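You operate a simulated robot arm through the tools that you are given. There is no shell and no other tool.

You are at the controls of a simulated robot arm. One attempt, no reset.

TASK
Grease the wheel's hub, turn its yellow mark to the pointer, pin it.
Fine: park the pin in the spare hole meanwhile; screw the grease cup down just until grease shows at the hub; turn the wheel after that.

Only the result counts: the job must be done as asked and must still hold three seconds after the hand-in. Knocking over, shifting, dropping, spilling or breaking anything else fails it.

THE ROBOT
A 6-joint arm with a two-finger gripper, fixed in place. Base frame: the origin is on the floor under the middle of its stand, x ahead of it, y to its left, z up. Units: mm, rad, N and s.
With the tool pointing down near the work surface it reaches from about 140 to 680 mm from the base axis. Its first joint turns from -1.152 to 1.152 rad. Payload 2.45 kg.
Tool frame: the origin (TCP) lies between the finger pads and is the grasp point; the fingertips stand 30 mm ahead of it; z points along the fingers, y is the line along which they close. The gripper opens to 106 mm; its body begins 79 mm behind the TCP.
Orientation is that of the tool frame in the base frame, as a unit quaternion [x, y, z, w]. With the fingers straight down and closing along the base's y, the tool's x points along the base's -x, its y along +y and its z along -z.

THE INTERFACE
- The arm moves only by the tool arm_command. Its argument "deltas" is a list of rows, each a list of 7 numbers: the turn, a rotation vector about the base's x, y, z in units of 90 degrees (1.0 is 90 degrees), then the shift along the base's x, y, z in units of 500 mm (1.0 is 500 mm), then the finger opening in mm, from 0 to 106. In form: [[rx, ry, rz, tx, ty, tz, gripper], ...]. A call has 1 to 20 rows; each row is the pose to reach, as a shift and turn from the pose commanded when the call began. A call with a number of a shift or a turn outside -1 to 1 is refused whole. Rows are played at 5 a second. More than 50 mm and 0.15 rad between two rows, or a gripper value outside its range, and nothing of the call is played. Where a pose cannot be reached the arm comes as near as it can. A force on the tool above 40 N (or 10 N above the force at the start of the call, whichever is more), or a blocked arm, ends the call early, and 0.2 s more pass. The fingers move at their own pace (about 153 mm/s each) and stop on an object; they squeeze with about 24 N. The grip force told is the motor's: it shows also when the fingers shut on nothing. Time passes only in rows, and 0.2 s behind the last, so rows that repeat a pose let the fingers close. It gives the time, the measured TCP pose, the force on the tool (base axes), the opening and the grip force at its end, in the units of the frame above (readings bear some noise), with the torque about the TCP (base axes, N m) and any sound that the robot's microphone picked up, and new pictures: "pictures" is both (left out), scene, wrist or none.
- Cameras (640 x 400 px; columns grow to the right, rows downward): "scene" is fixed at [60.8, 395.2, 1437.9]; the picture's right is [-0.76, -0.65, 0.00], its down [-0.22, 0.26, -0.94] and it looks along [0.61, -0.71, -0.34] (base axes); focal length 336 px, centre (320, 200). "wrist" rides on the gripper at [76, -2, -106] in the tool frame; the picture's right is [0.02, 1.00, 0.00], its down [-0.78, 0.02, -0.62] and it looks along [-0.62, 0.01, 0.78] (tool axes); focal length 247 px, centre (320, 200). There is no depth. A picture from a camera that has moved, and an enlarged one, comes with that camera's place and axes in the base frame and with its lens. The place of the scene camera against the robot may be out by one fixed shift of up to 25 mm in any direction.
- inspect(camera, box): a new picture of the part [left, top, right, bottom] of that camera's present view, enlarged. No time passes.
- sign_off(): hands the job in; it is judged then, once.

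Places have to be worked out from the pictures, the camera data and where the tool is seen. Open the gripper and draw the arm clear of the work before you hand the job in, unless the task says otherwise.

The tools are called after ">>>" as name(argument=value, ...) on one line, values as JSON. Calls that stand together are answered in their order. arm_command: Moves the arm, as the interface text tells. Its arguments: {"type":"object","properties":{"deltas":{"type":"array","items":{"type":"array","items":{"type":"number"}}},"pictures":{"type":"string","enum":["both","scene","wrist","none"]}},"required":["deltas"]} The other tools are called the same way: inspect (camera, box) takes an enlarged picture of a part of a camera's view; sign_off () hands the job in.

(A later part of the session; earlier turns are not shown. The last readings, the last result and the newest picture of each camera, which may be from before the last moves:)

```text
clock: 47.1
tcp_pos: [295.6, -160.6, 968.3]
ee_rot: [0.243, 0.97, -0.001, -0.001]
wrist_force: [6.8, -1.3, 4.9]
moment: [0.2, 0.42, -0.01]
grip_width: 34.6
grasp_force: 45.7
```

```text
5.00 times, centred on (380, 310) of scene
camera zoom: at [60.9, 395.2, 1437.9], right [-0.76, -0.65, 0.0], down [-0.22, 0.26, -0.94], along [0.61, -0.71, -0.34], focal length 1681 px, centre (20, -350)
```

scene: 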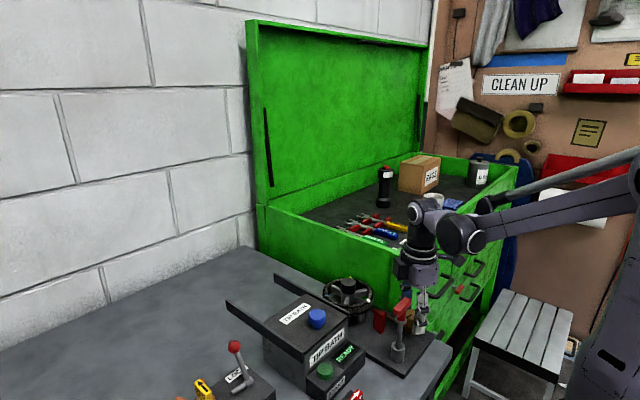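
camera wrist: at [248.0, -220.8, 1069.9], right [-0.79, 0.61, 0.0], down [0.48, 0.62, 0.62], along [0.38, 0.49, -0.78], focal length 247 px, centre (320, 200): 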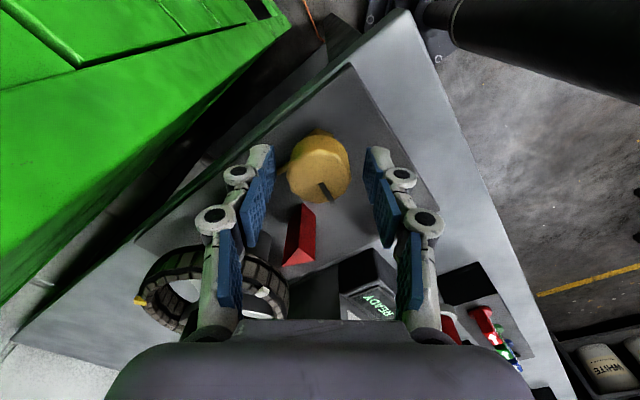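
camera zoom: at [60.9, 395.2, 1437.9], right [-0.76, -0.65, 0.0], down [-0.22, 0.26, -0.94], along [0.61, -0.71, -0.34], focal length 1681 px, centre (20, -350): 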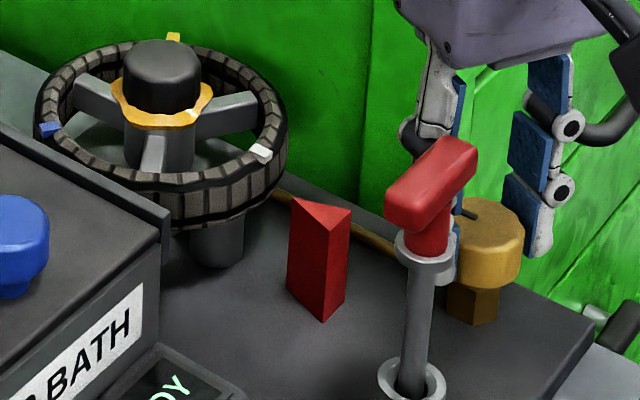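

Grease now shows as a yellow ring under the hub cap, so I stop turning at once. I release the cup and retreat straight up.

>>> arm_command(deltas=[[0, 0, 0, 0, 0, 0, 40], [0, 0, 0, 0, 0, 0, 48], [0, 0, 0, 0, 0, 0, 50], [0, 0, 0, 0, 0, 0.02, 50], [0, 0, 0, 0, 0, 0.06, 50], [0, 0, 0, 0, 0, 0.11, 50], [0, 0, 0, 0, 0, 0.17, 50], [0, 0, 0, 0, 0, 0.24, 50], [0, 0, 0, 0, 0, 0.3, 50], [0, 0, 0, 0, 0, 0.34, 50], [0, 0, 0, 0, 0, 0.34, 50]], pictures="both")

>>> inspect(camera="scene", box=[320, 270, 440, 350])

>>> inspect(camera="wrist", box=[240, 20, 460, 200])

```text
clock: 49.5
tcp_pos: [294.4, -160.5, 1140.0]
ee_rot: [0.242, 0.97, -0.001, 0.0]
wrist_force: [-0.6, 0.4, 0.7]
moment: [0.0, 0.0, -0.02]
grip_width: 50.2
grasp_force: 0.1
camera wrist: at [226.6, -126.0, 1245.1], right [0.45, 0.89, 0.0], down [0.7, -0.35, 0.62], along [0.55, -0.28, -0.78], focal length 247 px, centre (320, 200)
```

scene: 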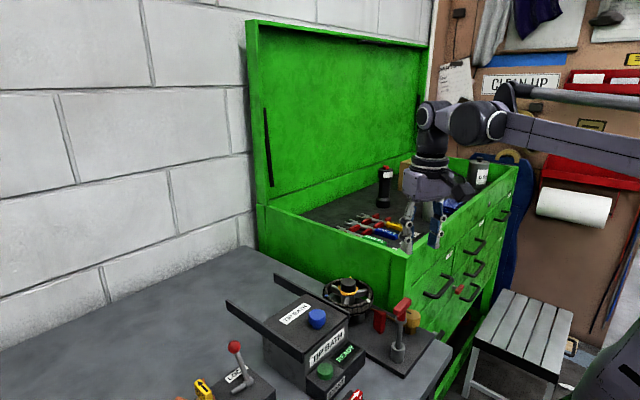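
wrist: 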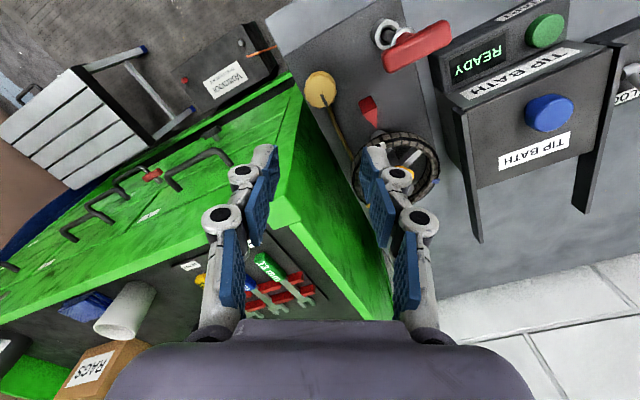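

```text
5.00 times, centred on (380, 310) of scene
camera zoom: at [60.8, 395.2, 1437.9], right [-0.76, -0.65, 0.0], down [-0.22, 0.26, -0.94], along [0.61, -0.71, -0.34], focal length 1681 px, centre (20, -350)
```

zoom: 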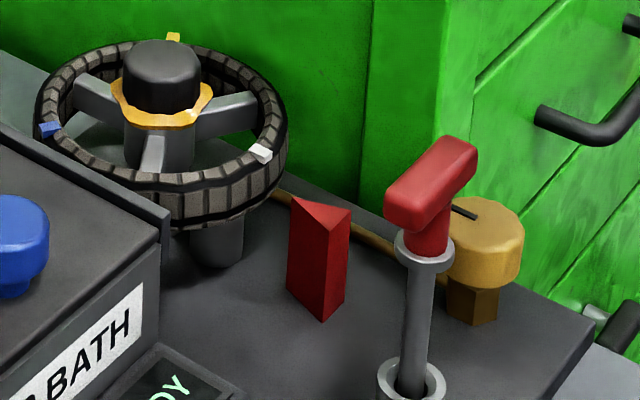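

```text
2.22 times, centred on (350, 110) of wrist
camera zoom: at [226.6, -126.0, 1245.1], right [0.45, 0.89, 0.0], down [0.7, -0.35, 0.62], along [0.55, -0.28, -0.78], focal length 549 px, centre (253, 400)
```

zoom: 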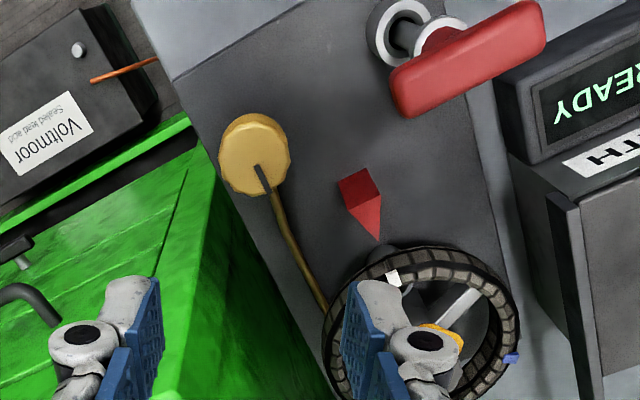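

The grease ring is complete and the pin and cup are undisturbed. Next I turn the wheel 120° clockwise to bring yellow to the pointer. I'll move above the hub and set the gripper near +62° so one continuous turn by the hub cap is possible.

>>> arm_command(deltas=[[0, 0, 0.08, 0.02, 0.006, 0, 50], [0, 0, 0.16, 0.045, 0.014, 0, 50], [0, 0, 0.24, 0.07, 0.022, 0, 50], [0, 0, 0.32, 0.095, 0.03, 0, 50], [0, 0, 0.4, 0.12, 0.038, 0, 50], [0, 0, 0.48, 0.145, 0.046, 0, 50], [0, 0, 0.56, 0.17, 0.054, 0, 50], [0, 0, 0.64, 0.195, 0.06, 0, 50], [0, 0, 0.72, 0.22, 0.066, 0, 50], [0, 0, 0.8, 0.24, 0.072, 0, 50], [0, 0, 0.88, 0.255, 0.077, 0, 50], [0, 0, 0.95, 0.266, 0.08, 0, 50], [0, 0, 1.0, 0.271, 0.081, 0, 50], [0, 0, 1.0, 0.271, 0.081, 0, 50]], pictures="both")

>>> inspect(camera="wrist", box=[220, 20, 420, 180])

```text
clock: 52.5
tcp_pos: [430.7, -119.8, 1139.7]
ee_rot: [-0.516, 0.857, -0.001, 0.0]
wrist_force: [0.3, -0.1, 0.2]
moment: [-0.04, 0.0, -0.02]
grip_width: 49.9
grasp_force: 0.0
camera wrist: at [396.4, -188.3, 1245.2], right [-0.89, 0.45, 0.0], down [0.35, 0.7, 0.62], along [0.28, 0.55, -0.78], focal length 247 px, centre (320, 200)
```

scene: 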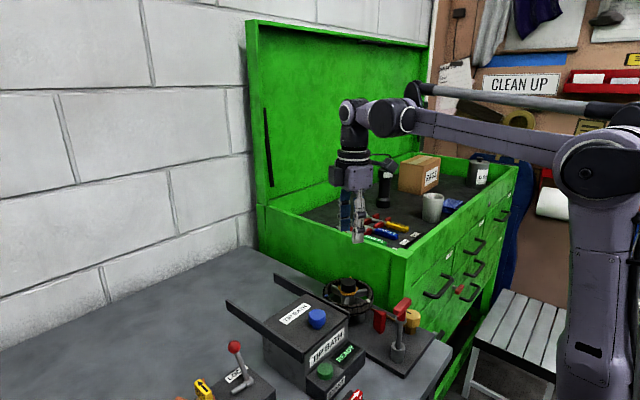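
wrist: 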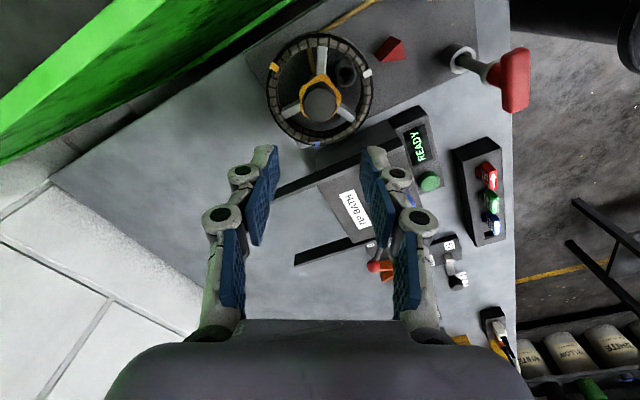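

```text
2.50 times, centred on (320, 100) of wrist
camera zoom: at [396.4, -188.3, 1245.2], right [-0.89, 0.45, 0.0], down [0.35, 0.7, 0.62], along [0.28, 0.55, -0.78], focal length 617 px, centre (320, 450)
```

zoom: 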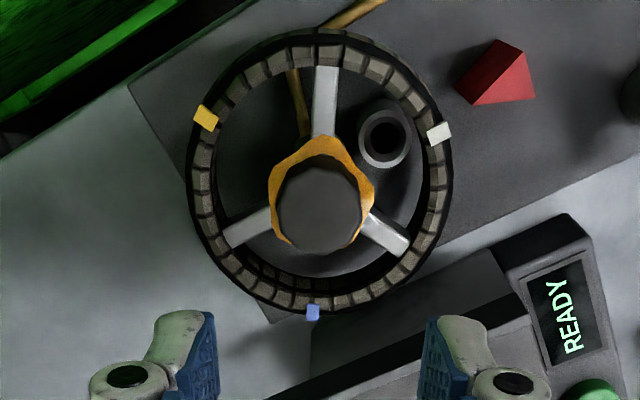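

The wheel and hub are clearly visible: yellow is on the left, white near the pointer, and the cap (about 35 mm) is directly under the TCP with the grease ring below it. I descend partway with 50 mm opening to fix the cap's height.

>>> arm_command(deltas=[[0, 0, 0, 0, 0, -0.04, 50], [0, 0, 0, 0, 0, -0.09, 50], [0, 0, 0, 0, 0, -0.14, 50], [0, 0, 0, 0, 0, -0.17, 50], [0, 0, 0, 0, 0, -0.19, 50], [0, 0, 0, 0, 0, -0.19, 50]], pictures="both")

>>> inspect(camera="wrist", box=[220, 60, 420, 220])

>>> inspect(camera="scene", box=[310, 230, 400, 330])

```text
clock: 53.9
tcp_pos: [431.2, -120.2, 1045.1]
ee_rot: [-0.515, 0.857, -0.001, 0.0]
wrist_force: [0.8, -0.2, 0.3]
moment: [-0.02, -0.02, -0.01]
grip_width: 49.9
grasp_force: 0.1
camera wrist: at [397.1, -188.5, 1149.9], right [-0.89, 0.45, 0.0], down [0.35, 0.7, 0.62], along [0.28, 0.55, -0.78], focal length 247 px, centre (320, 200)
```

scene: 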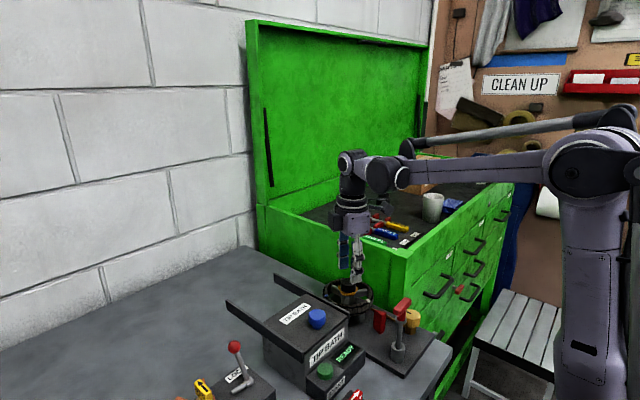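
wrist: 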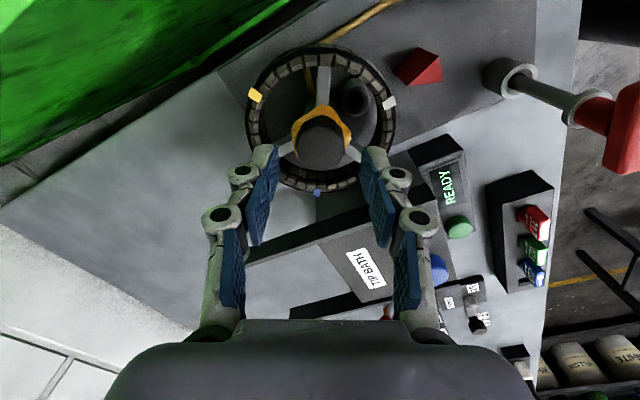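

```text
2.50 times, centred on (320, 140) of wrist
camera zoom: at [397.1, -188.5, 1149.9], right [-0.89, 0.45, 0.0], down [0.35, 0.7, 0.62], along [0.28, 0.55, -0.78], focal length 617 px, centre (320, 350)
```

zoom: 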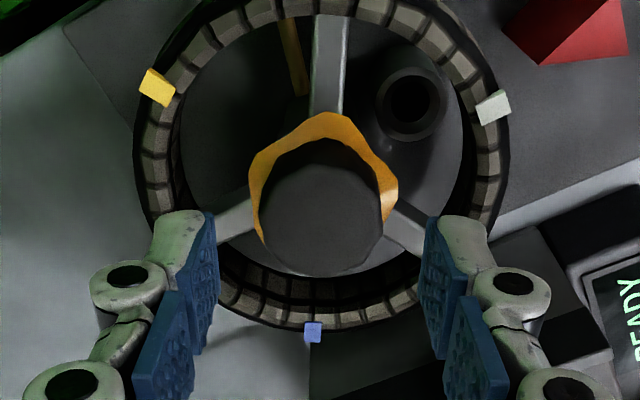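

```text
4.00 times, centred on (355, 280) of scene
camera zoom: at [60.8, 395.2, 1437.9], right [-0.76, -0.65, 0.0], down [-0.22, 0.26, -0.94], along [0.61, -0.71, -0.34], focal length 1345 px, centre (180, -120)
```

zoom: 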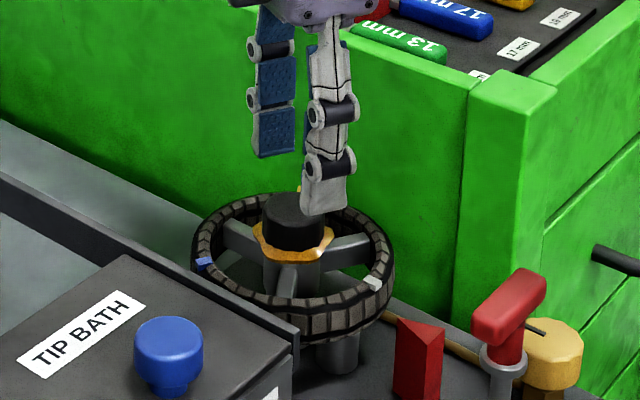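

The cap top works out at z ≈ 998 and is well centred; the grease ring lies about 14 mm lower. I descend to TCP z ≈ 1018 (tips ≈ 988), above the grease, then close.

>>> arm_command(deltas=[[0, 0, 0, 0, 0, -0.02, 50], [0, 0, 0, 0, 0, -0.04, 50], [0, 0, 0, 0, 0, -0.054, 50], [0, 0, 0, 0, 0, -0.054, 50], [0, 0, 0, 0, 0, -0.054, 42], [0, 0, 0, 0, 0, -0.054, 34], [0, 0, 0, 0, 0, -0.054, 30], [0, 0, 0, 0, 0, -0.054, 29]], pictures="both")

>>> inspect(camera="wrist", box=[220, 60, 420, 220])

>>> inspect(camera="scene", box=[310, 250, 390, 330])

```text
clock: 55.7
tcp_pos: [432.1, -120.5, 1017.7]
ee_rot: [-0.516, 0.857, -0.002, 0.0]
wrist_force: [5.8, -1.9, -0.4]
moment: [-0.17, -0.28, 0.0]
grip_width: 32.3
grasp_force: 44.9
camera wrist: at [396.2, -189.1, 1122.7], right [-0.89, 0.45, 0.0], down [0.35, 0.7, 0.62], along [0.28, 0.55, -0.78], focal length 247 px, centre (320, 200)
```

scene: 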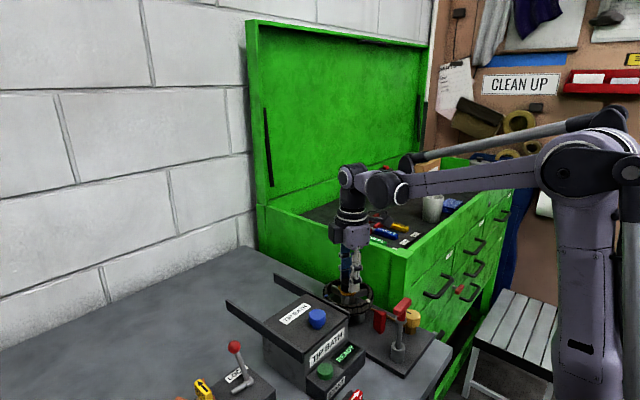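
wrist: 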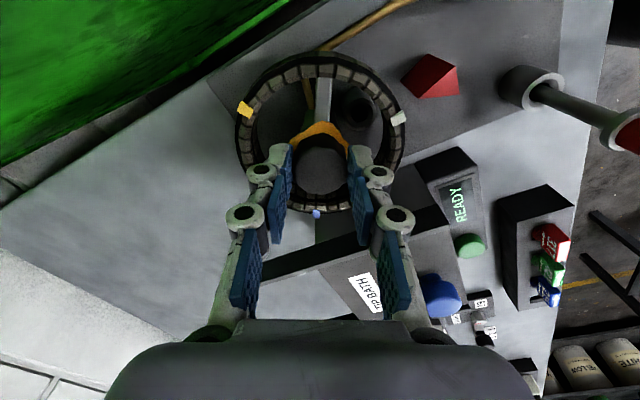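

```text
2.50 times, centred on (320, 140) of wrist
camera zoom: at [396.2, -189.1, 1122.7], right [-0.89, 0.45, 0.0], down [0.35, 0.7, 0.62], along [0.28, 0.55, -0.78], focal length 617 px, centre (320, 350)
```

zoom: 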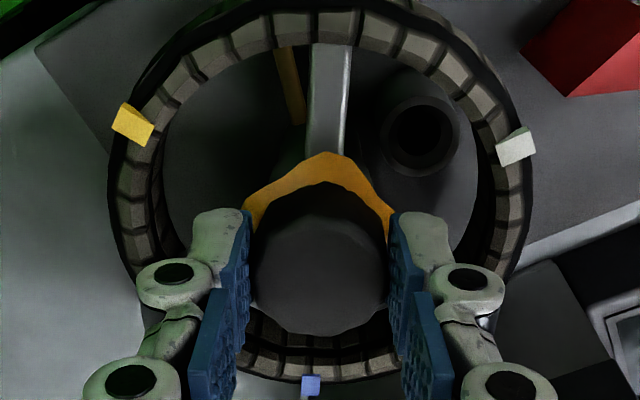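

```text
5.00 times, centred on (350, 290) of scene
camera zoom: at [61.0, 395.1, 1437.9], right [-0.76, -0.65, 0.0], down [-0.22, 0.26, -0.94], along [0.61, -0.71, -0.34], focal length 1681 px, centre (170, -250)
```

zoom: 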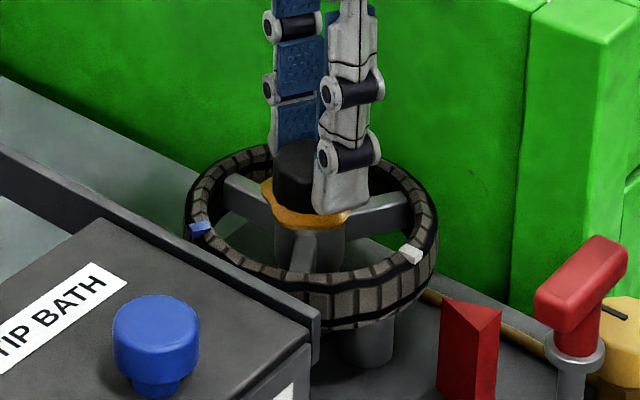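

The fingers hold the cap (32.3 mm) with tips just above the grease. I test a 10° clockwise turn and see whether the wheel's marks follow.

>>> arm_command(deltas=[[0, 0, -0.04, 0, 0, 0, 29], [0, 0, -0.08, 0, 0, 0, 29], [0, 0, -0.12, 0, 0, 0, 29], [0, 0, -0.12, 0, 0, 0, 29]], pictures="wrist")

>>> inspect(camera="wrist", box=[220, 60, 420, 220])

>>> inspect(camera="scene", box=[310, 250, 390, 330])

```text
clock: 56.7
tcp_pos: [429.6, -121.4, 1016.7]
ee_rot: [-0.431, 0.902, -0.001, 0.001]
wrist_force: [2.1, -2.4, 3.9]
moment: [-0.02, -0.24, -0.04]
grip_width: 32.7
grasp_force: 45.0
camera wrist: at [383.9, -181.2, 1122.7], right [-0.79, 0.61, 0.0], down [0.48, 0.62, 0.62], along [0.38, 0.49, -0.78], focal length 247 px, centre (320, 200)
```

wrist: 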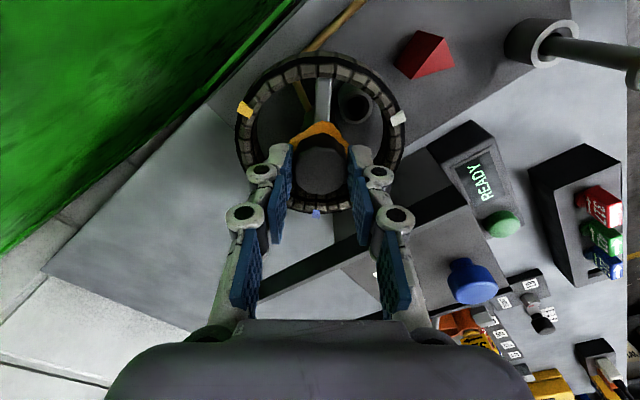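

```text
2.50 times, centred on (320, 140) of wrist
camera zoom: at [383.9, -181.2, 1122.7], right [-0.79, 0.61, 0.0], down [0.48, 0.62, 0.62], along [0.38, 0.49, -0.78], focal length 617 px, centre (320, 350)
```

zoom: 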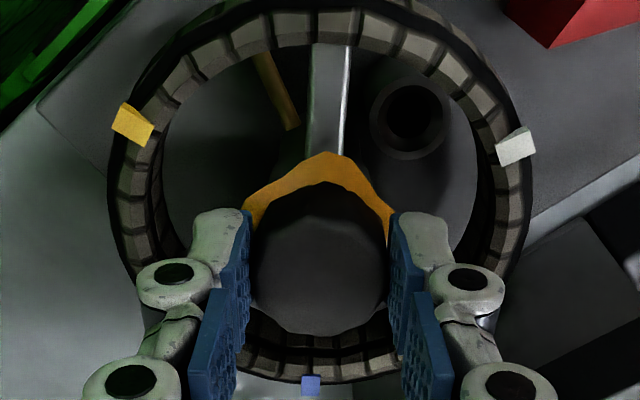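

```text
5.00 times, centred on (350, 290) of scene
camera zoom: at [60.8, 395.1, 1437.9], right [-0.76, -0.65, 0.0], down [-0.22, 0.26, -0.94], along [0.61, -0.71, -0.34], focal length 1681 px, centre (170, -250)
```

zoom: 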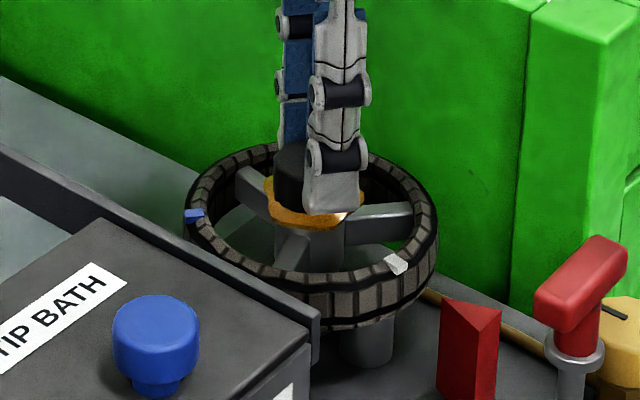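

The wheel turns rigidly with the gripper. I continue clockwise another 54° in gentle rows.

>>> arm_command(deltas=[[0, 0, -0.05, 0, 0, 0, 29], [0, 0, -0.1, 0, 0, 0, 29], [0, 0, -0.16, 0, 0, 0, 29], [0, 0, -0.22, 0, 0, 0, 29], [0, 0, -0.28, 0, 0, 0, 29], [0, 0, -0.34, 0, 0, 0, 29], [0, 0, -0.4, 0, 0, 0, 29], [0, 0, -0.46, 0, 0, 0, 29], [0, 0, -0.52, 0, 0, 0, 29], [0, 0, -0.57, 0, 0, 0, 29], [0, 0, -0.6, 0, 0, 0, 29], [0, 0, -0.6, 0, 0, 0, 29]], pictures="wrist")

>>> inspect(camera="wrist", box=[220, 60, 420, 220])

>>> inspect(camera="scene", box=[310, 250, 390, 330])

```text
clock: 59.3
tcp_pos: [428.5, -118.3, 1018.4]
ee_rot: [0.024, 1.0, 0.001, -0.002]
wrist_force: [-13.2, 19.2, -28.1]
moment: [0.5, 0.41, 0.03]
grip_width: 32.4
grasp_force: 45.0
camera wrist: at [354.0, -116.9, 1123.1], right [0.03, 1.0, 0.0], down [0.79, -0.02, 0.62], along [0.62, -0.02, -0.79], focal length 247 px, centre (320, 200)
```

wrist: 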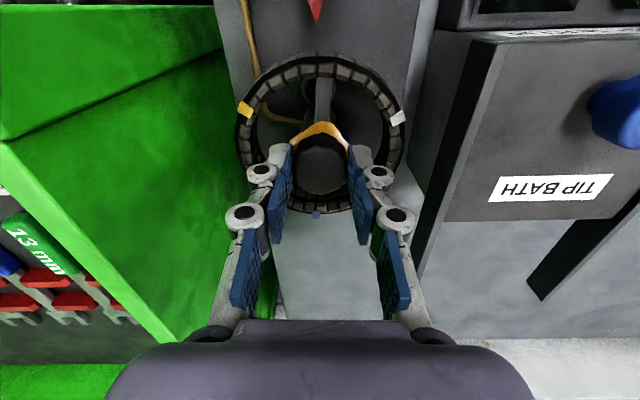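

```text
2.50 times, centred on (320, 140) of wrist
camera zoom: at [354.0, -116.9, 1123.1], right [0.03, 1.0, 0.0], down [0.79, -0.02, 0.62], along [0.62, -0.02, -0.79], focal length 617 px, centre (320, 350)
```

zoom: 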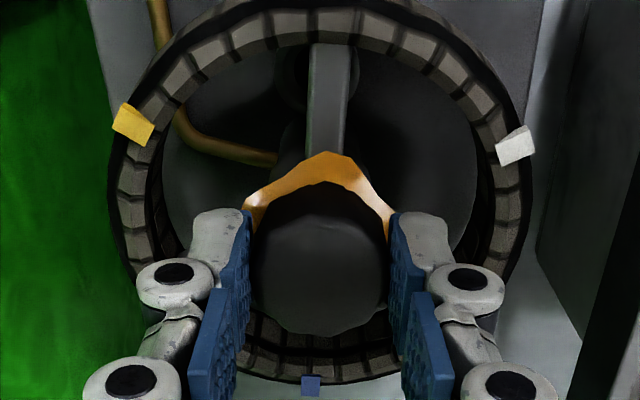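

```text
5.00 times, centred on (350, 290) of scene
camera zoom: at [60.8, 395.6, 1437.7], right [-0.76, -0.65, 0.0], down [-0.22, 0.26, -0.94], along [0.61, -0.71, -0.34], focal length 1681 px, centre (170, -250)
```

zoom: 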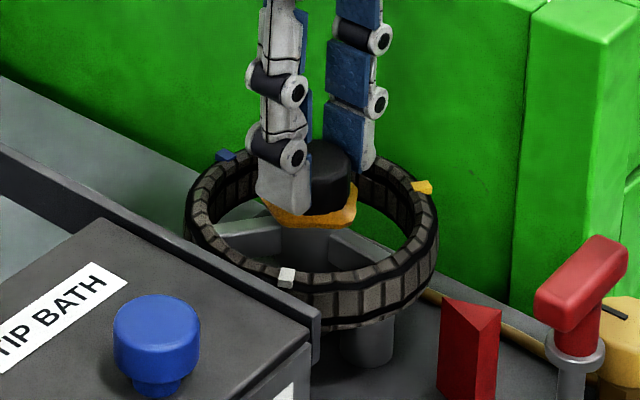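

The turn is at about 65°, but side and z forces have built up from slight axis offset. I relieve them with a small shift before continuing.

>>> arm_command(deltas=[[0, 0, 0, -0.0006, 0.0008, -0.001, 29], [0, 0, 0, -0.0006, 0.0008, -0.001, 29]], pictures="none")

```text
clock: 59.9
tcp_pos: [429.4, -118.4, 1017.3]
ee_rot: [0.024, 1.0, 0.0, -0.002]
wrist_force: [-8.9, 16.2, -16.2]
moment: [0.63, 1.02, 0.03]
grip_width: 32.4
grasp_force: 45.2
```

The strain is better cleared by a re-grip, so I open slightly in place and look at the centring.

>>> arm_command(deltas=[[0, 0, 0, 0, 0, 0.001, 36], [0, 0, 0, 0, 0, 0.001, 44], [0, 0, 0, 0, 0, 0.001, 44]], pictures="wrist")

>>> inspect(camera="wrist", box=[220, 60, 420, 220])

>>> inspect(camera="wrist", box=[270, 100, 370, 200])

```text
clock: 60.7
tcp_pos: [429.7, -119.8, 1017.6]
ee_rot: [0.024, 1.0, -0.002, 0.0]
wrist_force: [0.8, 0.2, 0.3]
moment: [-0.03, 0.04, 0.0]
grip_width: 43.9
grasp_force: 0.1
camera wrist: at [354.3, -117.6, 1123.3], right [0.03, 1.0, 0.0], down [0.78, -0.02, 0.62], along [0.62, -0.02, -0.78], focal length 247 px, centre (320, 200)
```

wrist: 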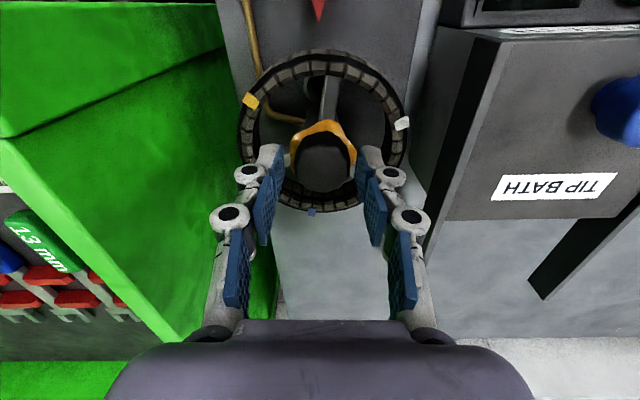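

```text
2.50 times, centred on (320, 140) of wrist
camera zoom: at [354.3, -117.6, 1123.3], right [0.03, 1.0, 0.0], down [0.78, -0.02, 0.62], along [0.62, -0.02, -0.78], focal length 617 px, centre (320, 350)
```

zoom: 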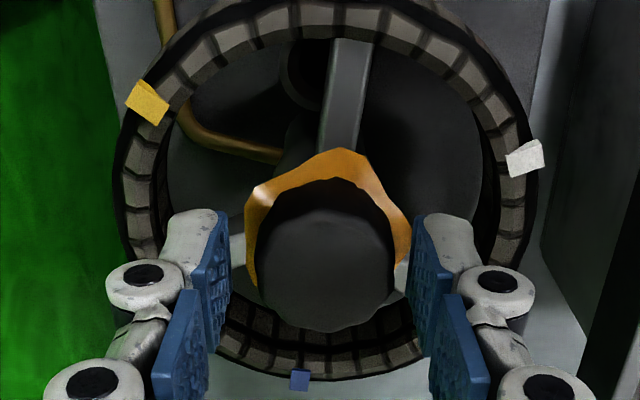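

```text
4.00 times, centred on (320, 150) of wrist
camera zoom: at [354.3, -117.6, 1123.3], right [0.03, 1.0, 0.0], down [0.78, -0.02, 0.62], along [0.62, -0.02, -0.78], focal length 988 px, centre (320, 400)
```

zoom: 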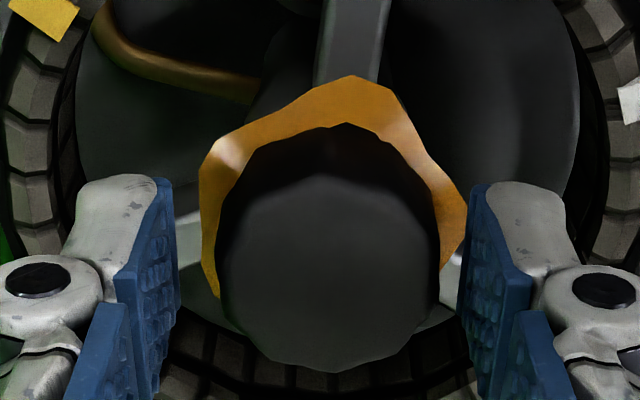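

The three marks fit a circle centred at (432.3, -119.6), so my TCP axis was about 2 mm short in x; yellow is now at 230° and needs about -50° more to reach the pointer at 180°. I shift +2 mm in x, lower 2 mm, and re-grip.

>>> arm_command(deltas=[[0, 0, 0, 0.004, 0, -0.002, 44], [0, 0, 0, 0.004, 0, -0.004, 44], [0, 0, 0, 0.004, 0, -0.004, 36], [0, 0, 0, 0.004, 0, -0.004, 30], [0, 0, 0, 0.004, 0, -0.004, 29], [0, 0, 0, 0.004, 0, -0.004, 29]], pictures="none")

>>> inspect(camera="wrist", box=[220, 60, 420, 220])

```text
clock: 62.1
tcp_pos: [432.5, -118.2, 1015.7]
ee_rot: [0.025, 1.0, 0.0, 0.0]
wrist_force: [0.3, 8.9, 0.0]
moment: [0.31, 0.03, 0.03]
grip_width: 32.6
grasp_force: 44.9
```

```text
2.50 times, centred on (320, 140) of wrist
camera zoom: at [356.1, -116.8, 1121.0], right [0.03, 1.0, 0.0], down [0.78, -0.02, 0.62], along [0.62, -0.02, -0.78], focal length 617 px, centre (320, 350)
```

zoom: 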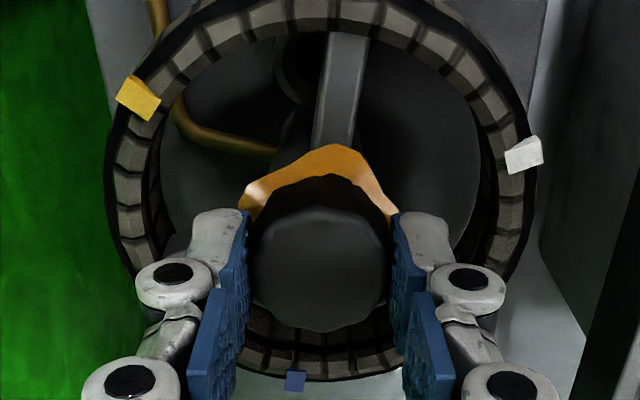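

Re-gripped with low force; yellow measures about 229.7°. I turn clockwise 27° first and check the forces.

>>> arm_command(deltas=[[0, 0, -0.04, 0, 0.0004, 0, 29], [0, 0, -0.09, 0, 0.0004, 0, 29], [0, 0, -0.14, 0, 0.0004, 0, 29], [0, 0, -0.19, 0, 0.0004, 0, 29], [0, 0, -0.24, 0, 0.0004, 0, 29], [0, 0, -0.28, 0, 0.0004, 0, 29], [0, 0, -0.3, 0, 0.0004, 0, 29], [0, 0, -0.3, 0, 0.0004, 0, 29]], pictures="none")

```text
clock: 63.9
tcp_pos: [433.4, -117.9, 1015.8]
ee_rot: [0.258, 0.966, 0.0, -0.001]
wrist_force: [-3.5, 9.5, -27.0]
moment: [0.07, -0.24, -0.03]
grip_width: 32.7
grasp_force: 45.3
```

The side force is low, but z shows -27 N, so I lower 0.5 mm for relief and turn the remaining part, then measure the marks.

>>> arm_command(deltas=[[0, 0, 0, 0, 0.0002, -0.001, 29], [0, 0, -0.04, 0, 0.0002, -0.0012, 29], [0, 0, -0.09, 0, 0.0002, -0.0014, 29], [0, 0, -0.14, 0, 0.0002, -0.0016, 29], [0, 0, -0.19, 0, 0.0002, -0.0018, 29], [0, 0, -0.22, 0, 0.0002, -0.0018, 29], [0, 0, -0.24, 0, 0.0002, -0.0018, 29], [0, 0, -0.24, 0, 0.0002, -0.0018, 29]], pictures="both")

>>> inspect(camera="wrist", box=[220, 60, 420, 220])

>>> inspect(camera="scene", box=[310, 250, 390, 330])

```text
clock: 65.7
tcp_pos: [430.6, -118.9, 1015.2]
ee_rot: [0.434, 0.901, -0.002, 0.0]
wrist_force: [-3.1, 4.0, 29.2]
moment: [0.27, 0.27, -0.07]
grip_width: 32.8
grasp_force: 44.9
camera wrist: at [383.7, -60.0, 1121.0], right [0.77, 0.64, 0.0], down [0.5, -0.6, 0.62], along [0.4, -0.48, -0.78], focal length 247 px, centre (320, 200)
```

scene: 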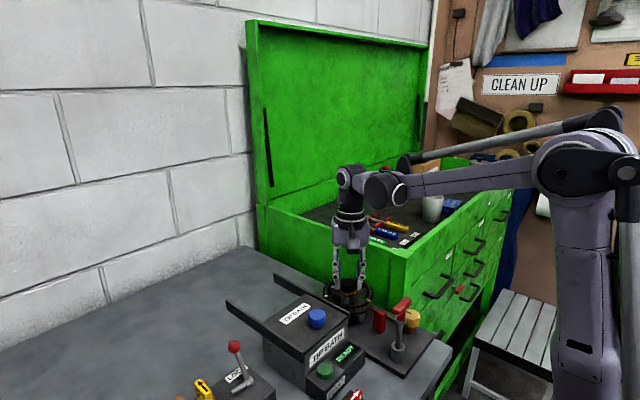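
wrist: 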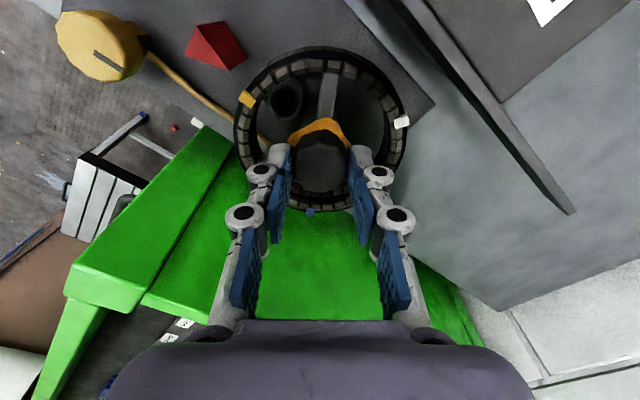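

```text
2.50 times, centred on (320, 140) of wrist
camera zoom: at [383.7, -60.0, 1121.0], right [0.77, 0.64, 0.0], down [0.5, -0.6, 0.62], along [0.4, -0.48, -0.78], focal length 617 px, centre (320, 350)
```

zoom: 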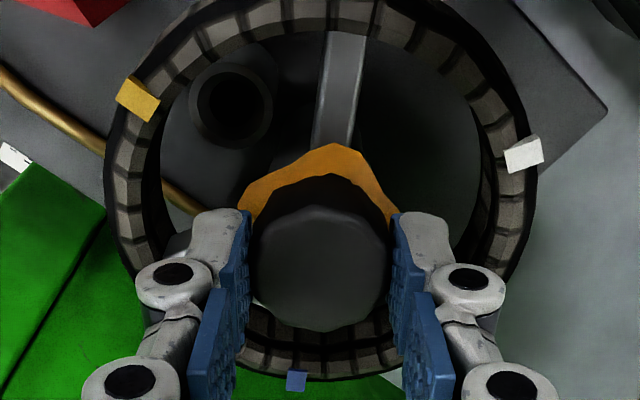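

```text
5.00 times, centred on (350, 290) of scene
camera zoom: at [60.3, 395.4, 1437.8], right [-0.76, -0.65, 0.0], down [-0.22, 0.26, -0.94], along [0.61, -0.71, -0.34], focal length 1681 px, centre (170, -250)
```

zoom: 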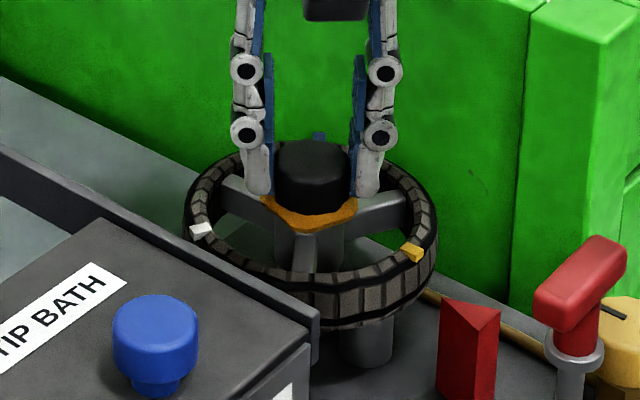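

Yellow is now at about 181.3°, roughly 1.4° short of the pointer. I trim another 1.3° clockwise, relieve the +29 N in z, then release and measure what the wheel really holds.

>>> arm_command(deltas=[[0, 0, -0.008, 0, 0.0001, 0.0006, 29], [0, 0, -0.0155, 0, 0.0001, 0.0012, 29], [0, 0, -0.0155, 0, 0.0001, 0.0012, 29], [0, 0, -0.0155, 0, 0.0001, 0.0012, 29]], pictures="none")

```text
clock: 66.7
tcp_pos: [432.8, -118.1, 1015.5]
ee_rot: [0.445, 0.896, -0.001, 0.0]
wrist_force: [0.7, 2.4, 27.7]
moment: [0.02, -0.06, -0.03]
grip_width: 32.7
grasp_force: 45.3
```

Side forces are nearly zero. I release gently and raise a little to see where the wheel settles.

>>> arm_command(deltas=[[0, 0, 0, 0, 0, 0, 33], [0, 0, 0, 0, 0, 0, 38], [0, 0, 0, 0, 0, 0, 44], [0, 0, 0, 0, 0, 0, 46], [0, 0, 0, 0, 0, 0.01, 46], [0, 0, 0, 0, 0, 0.03, 46], [0, 0, 0, 0, 0, 0.05, 46], [0, 0, 0, 0, 0, 0.05, 46]], pictures="both")

>>> inspect(camera="wrist", box=[220, 40, 420, 200])

>>> inspect(camera="scene", box=[310, 250, 390, 330])

```text
clock: 68.5
tcp_pos: [432.2, -118.5, 1040.6]
ee_rot: [0.444, 0.896, 0.0, -0.001]
wrist_force: [-0.8, -0.2, 0.0]
moment: [0.02, 0.04, 0.02]
grip_width: 46.2
grasp_force: 0.1
camera wrist: at [385.7, -58.9, 1145.8], right [0.78, 0.62, 0.0], down [0.49, -0.61, 0.62], along [0.38, -0.49, -0.78], focal length 247 px, centre (320, 200)
```

scene: 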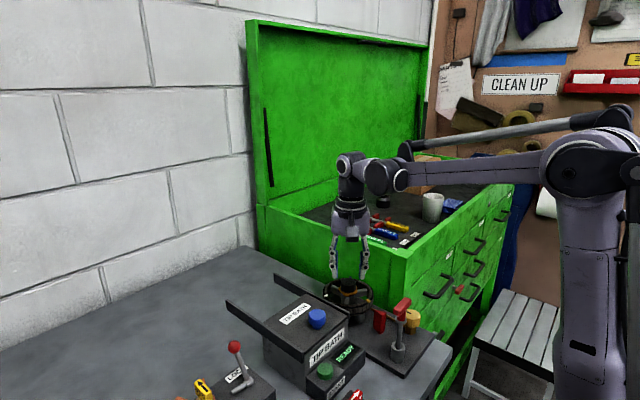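
wrist: 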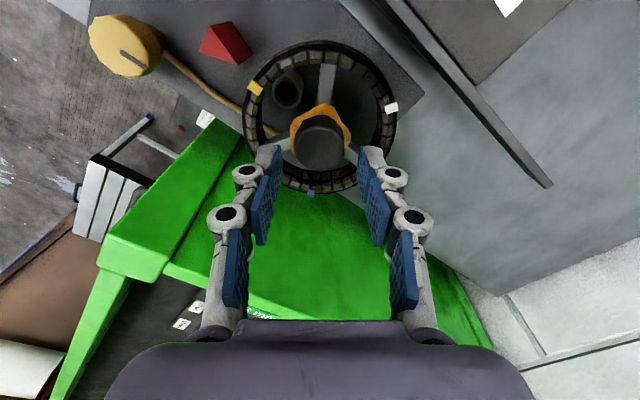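

```text
2.50 times, centred on (320, 120) of wrist
camera zoom: at [385.7, -58.9, 1145.8], right [0.78, 0.62, 0.0], down [0.49, -0.61, 0.62], along [0.38, -0.49, -0.78], focal length 617 px, centre (320, 400)
```

zoom: 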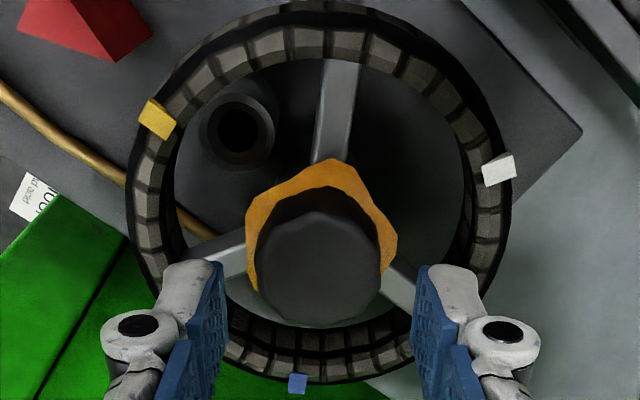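

```text
5.00 times, centred on (350, 290) of scene
camera zoom: at [60.8, 395.2, 1437.9], right [-0.76, -0.65, 0.0], down [-0.22, 0.26, -0.94], along [0.61, -0.71, -0.34], focal length 1681 px, centre (170, -250)
```

zoom: 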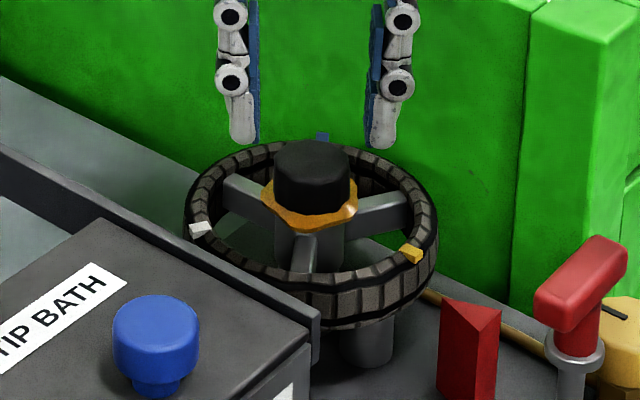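

The wheel holds with yellow at about 180.5°, within half a degree of the pointer and at the pixel where white sat originally. Now I fetch the pin: I rise, turn to -90° and move above the parked pin.

>>> arm_command(deltas=[[0, 0, 0, 0, 0, 0.06, 46], [0, 0, 0, 0, 0, 0.13, 46], [0, 0, 0, 0, 0, 0.18, 46], [0, 0, -0.06, -0.05, 0.014, 0.18, 46], [0, 0, -0.13, -0.1, 0.028, 0.18, 46], [0, 0, -0.2, -0.15, 0.042, 0.18, 46], [0, 0, -0.27, -0.2, 0.056, 0.18, 46], [0, 0, -0.34, -0.25, 0.07, 0.18, 46], [0, 0, -0.39, -0.29, 0.08, 0.18, 46], [0, 0, -0.413, -0.307, 0.084, 0.18, 46], [0, 0, -0.413, -0.307, 0.084, 0.18, 46]], pictures="both")

>>> inspect(camera="wrist", box=[240, 60, 440, 220])

>>> inspect(camera="scene", box=[320, 270, 440, 350])

```text
clock: 70.9
tcp_pos: [276.8, -77.3, 1130.3]
ee_rot: [0.708, 0.706, 0.0, -0.001]
wrist_force: [-0.4, -0.7, 0.0]
moment: [0.0, -0.01, 0.03]
grip_width: 45.9
grasp_force: 0.1
camera wrist: at [277.5, -1.3, 1236.0], right [1.0, 0.02, 0.0], down [0.02, -0.78, 0.62], along [0.01, -0.62, -0.78], focal length 247 px, centre (320, 200)
```

scene: 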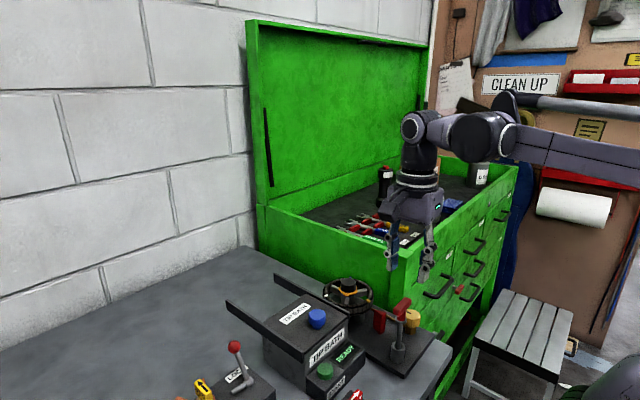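
wrist: 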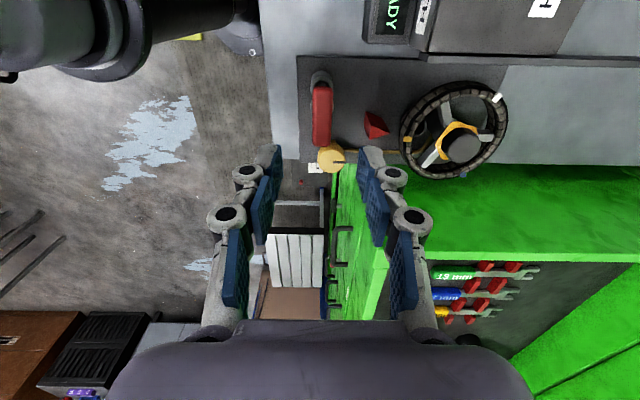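

```text
2.50 times, centred on (340, 140) of wrist
camera zoom: at [277.5, -1.3, 1236.0], right [1.0, 0.02, 0.0], down [0.02, -0.78, 0.62], along [0.01, -0.62, -0.78], focal length 617 px, centre (270, 350)
```

zoom: 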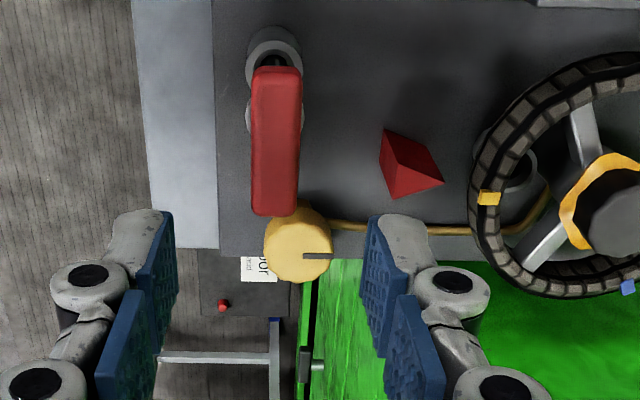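

```text
5.00 times, centred on (380, 310) of scene
camera zoom: at [60.8, 395.2, 1437.9], right [-0.76, -0.65, 0.0], down [-0.22, 0.26, -0.94], along [0.61, -0.71, -0.34], focal length 1681 px, centre (20, -350)
```

zoom: 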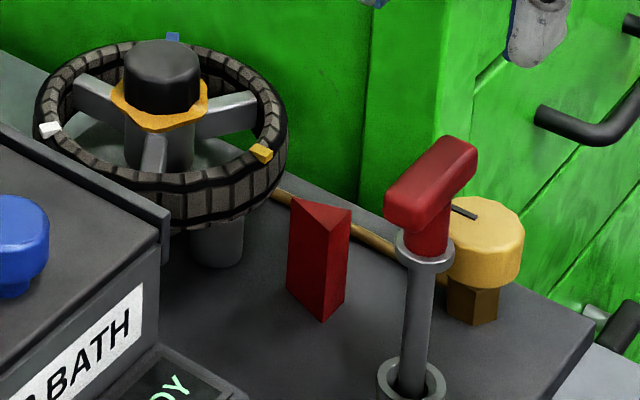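

The yellow mark sits exactly where white was in the scene view. The parked pin's bar is about 0.7 mm off in x; I correct and descend to the earlier grip height (TCP z ≈ 1038.5).

>>> arm_command(deltas=[[0, 0, 0, 0.0014, 0.001, -0.04, 46], [0, 0, 0, 0.0014, 0.001, -0.08, 40], [0, 0, 0, 0.0014, 0.001, -0.12, 36], [0, 0, 0, 0.0014, 0.001, -0.15, 36], [0, 0, 0, 0.0014, 0.001, -0.17, 36], [0, 0, 0, 0.0014, 0.001, -0.184, 36], [0, 0, 0, 0.0014, 0.001, -0.184, 36]], pictures="both")

>>> inspect(camera="wrist", box=[240, 100, 400, 250])

>>> inspect(camera="scene", box=[370, 260, 430, 350])

```text
clock: 72.5
tcp_pos: [279.3, -75.7, 1037.2]
ee_rot: [0.707, 0.707, 0.0, 0.0]
wrist_force: [1.4, 0.1, 0.5]
moment: [0.0, -0.02, -0.05]
grip_width: 36.0
grasp_force: 0.1
camera wrist: at [278.6, -0.8, 1143.0], right [1.0, 0.02, 0.0], down [0.02, -0.78, 0.62], along [0.01, -0.62, -0.78], focal length 247 px, centre (320, 200)
```

scene: 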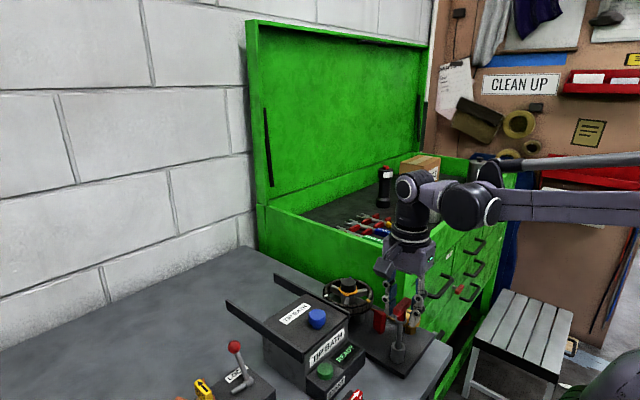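
wrist: 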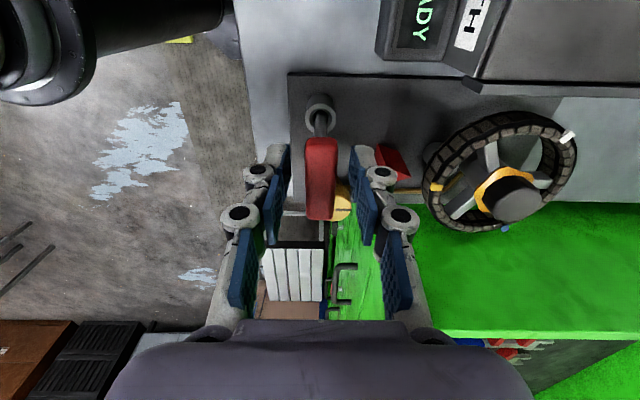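

```text
2.67 times, centred on (320, 175) of wrist
camera zoom: at [278.6, -0.8, 1143.0], right [1.0, 0.02, 0.0], down [0.02, -0.78, 0.62], along [0.01, -0.62, -0.78], focal length 659 px, centre (320, 267)
```

zoom: 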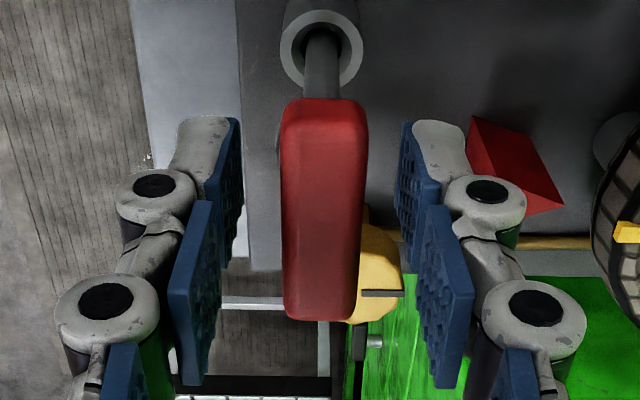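

```text
4.44 times, centred on (400, 305) of scene
camera zoom: at [60.8, 395.2, 1437.9], right [-0.76, -0.65, 0.0], down [-0.22, 0.26, -0.94], along [0.61, -0.71, -0.34], focal length 1494 px, centre (-36, -267)
```

zoom: 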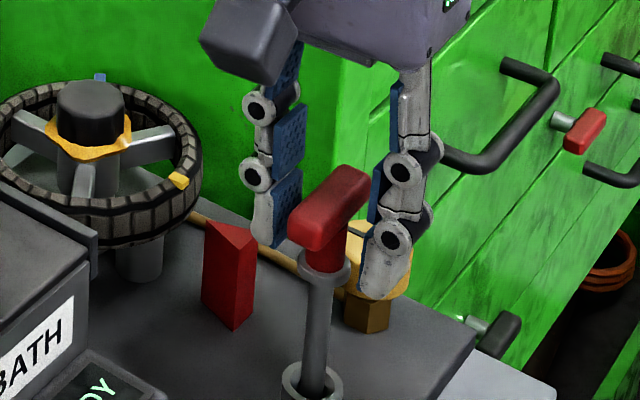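

The bar is centred between the pads just as in the first pick. I close on it.

>>> arm_command(deltas=[[0, 0, 0, 0, 0, 0.001, 28], [0, 0, 0, 0, 0, 0.001, 20], [0, 0, 0, 0, 0, 0.001, 10], [0, 0, 0, 0, 0, 0.001, 10], [0, 0, 0, 0, 0, 0.001, 10]], pictures="none")

>>> inspect(camera="wrist", box=[240, 100, 400, 250])

```text
clock: 73.7
tcp_pos: [279.6, -76.1, 1037.8]
ee_rot: [0.708, 0.706, -0.001, -0.001]
wrist_force: [-0.6, 0.2, -0.2]
moment: [0.03, -0.04, -0.02]
grip_width: 14.9
grasp_force: 24.4
```

```text
2.67 times, centred on (320, 175) of wrist
camera zoom: at [278.6, -0.7, 1143.6], right [1.0, 0.02, 0.0], down [0.02, -0.78, 0.62], along [0.01, -0.62, -0.78], focal length 659 px, centre (320, 267)
```

zoom: 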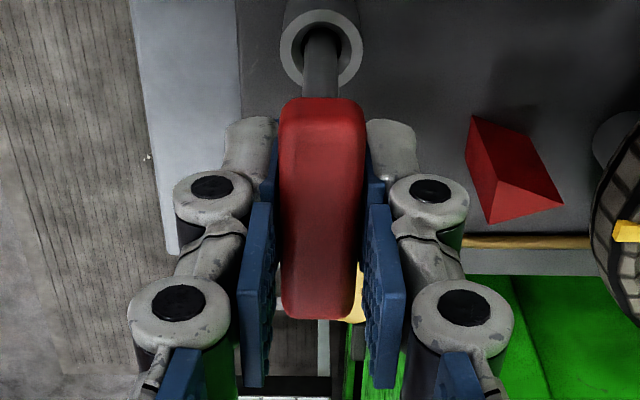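

The pin is gripped (14.9 mm, 24 N). I lift it straight out by 110 mm.

>>> arm_command(deltas=[[0, 0, 0, 0, 0, 0.01, 10], [0, 0, 0, 0, 0, 0.02, 10], [0, 0, 0, 0, 0, 0.03, 10], [0, 0, 0, 0, 0, 0.045, 10], [0, 0, 0, 0, 0, 0.06, 10], [0, 0, 0, 0, 0, 0.08, 10], [0, 0, 0, 0, 0, 0.1, 10], [0, 0, 0, 0, 0, 0.13, 10], [0, 0, 0, 0, 0, 0.16, 10], [0, 0, 0, 0, 0, 0.19, 10], [0, 0, 0, 0, 0, 0.21, 10], [0, 0, 0, 0, 0, 0.22, 10], [0, 0, 0, 0, 0, 0.22, 10]], pictures="both")

```text
clock: 76.5
tcp_pos: [280.1, -77.2, 1149.2]
ee_rot: [0.707, 0.708, -0.001, 0.0]
wrist_force: [-0.2, 0.3, -1.0]
moment: [-0.02, -0.02, -0.02]
grip_width: 14.4
grasp_force: 23.3
camera wrist: at [278.6, -1.0, 1253.9], right [1.0, 0.02, 0.0], down [0.02, -0.78, 0.62], along [0.01, -0.62, -0.78], focal length 247 px, centre (320, 200)
```

scene: 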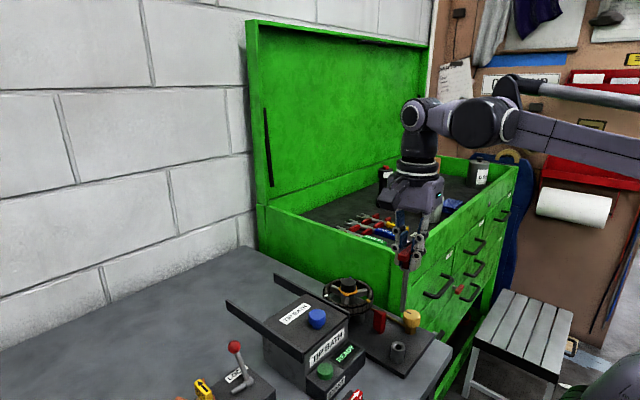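
wrist: 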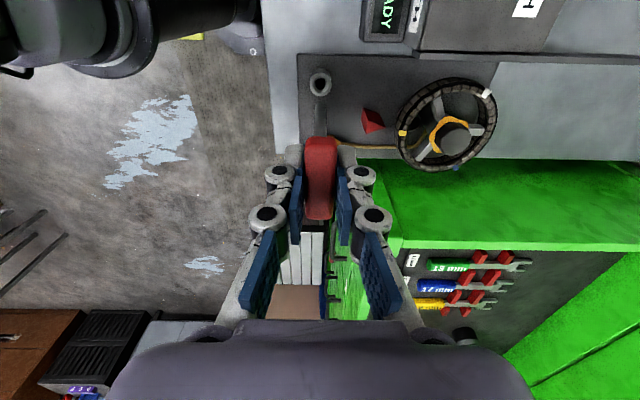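

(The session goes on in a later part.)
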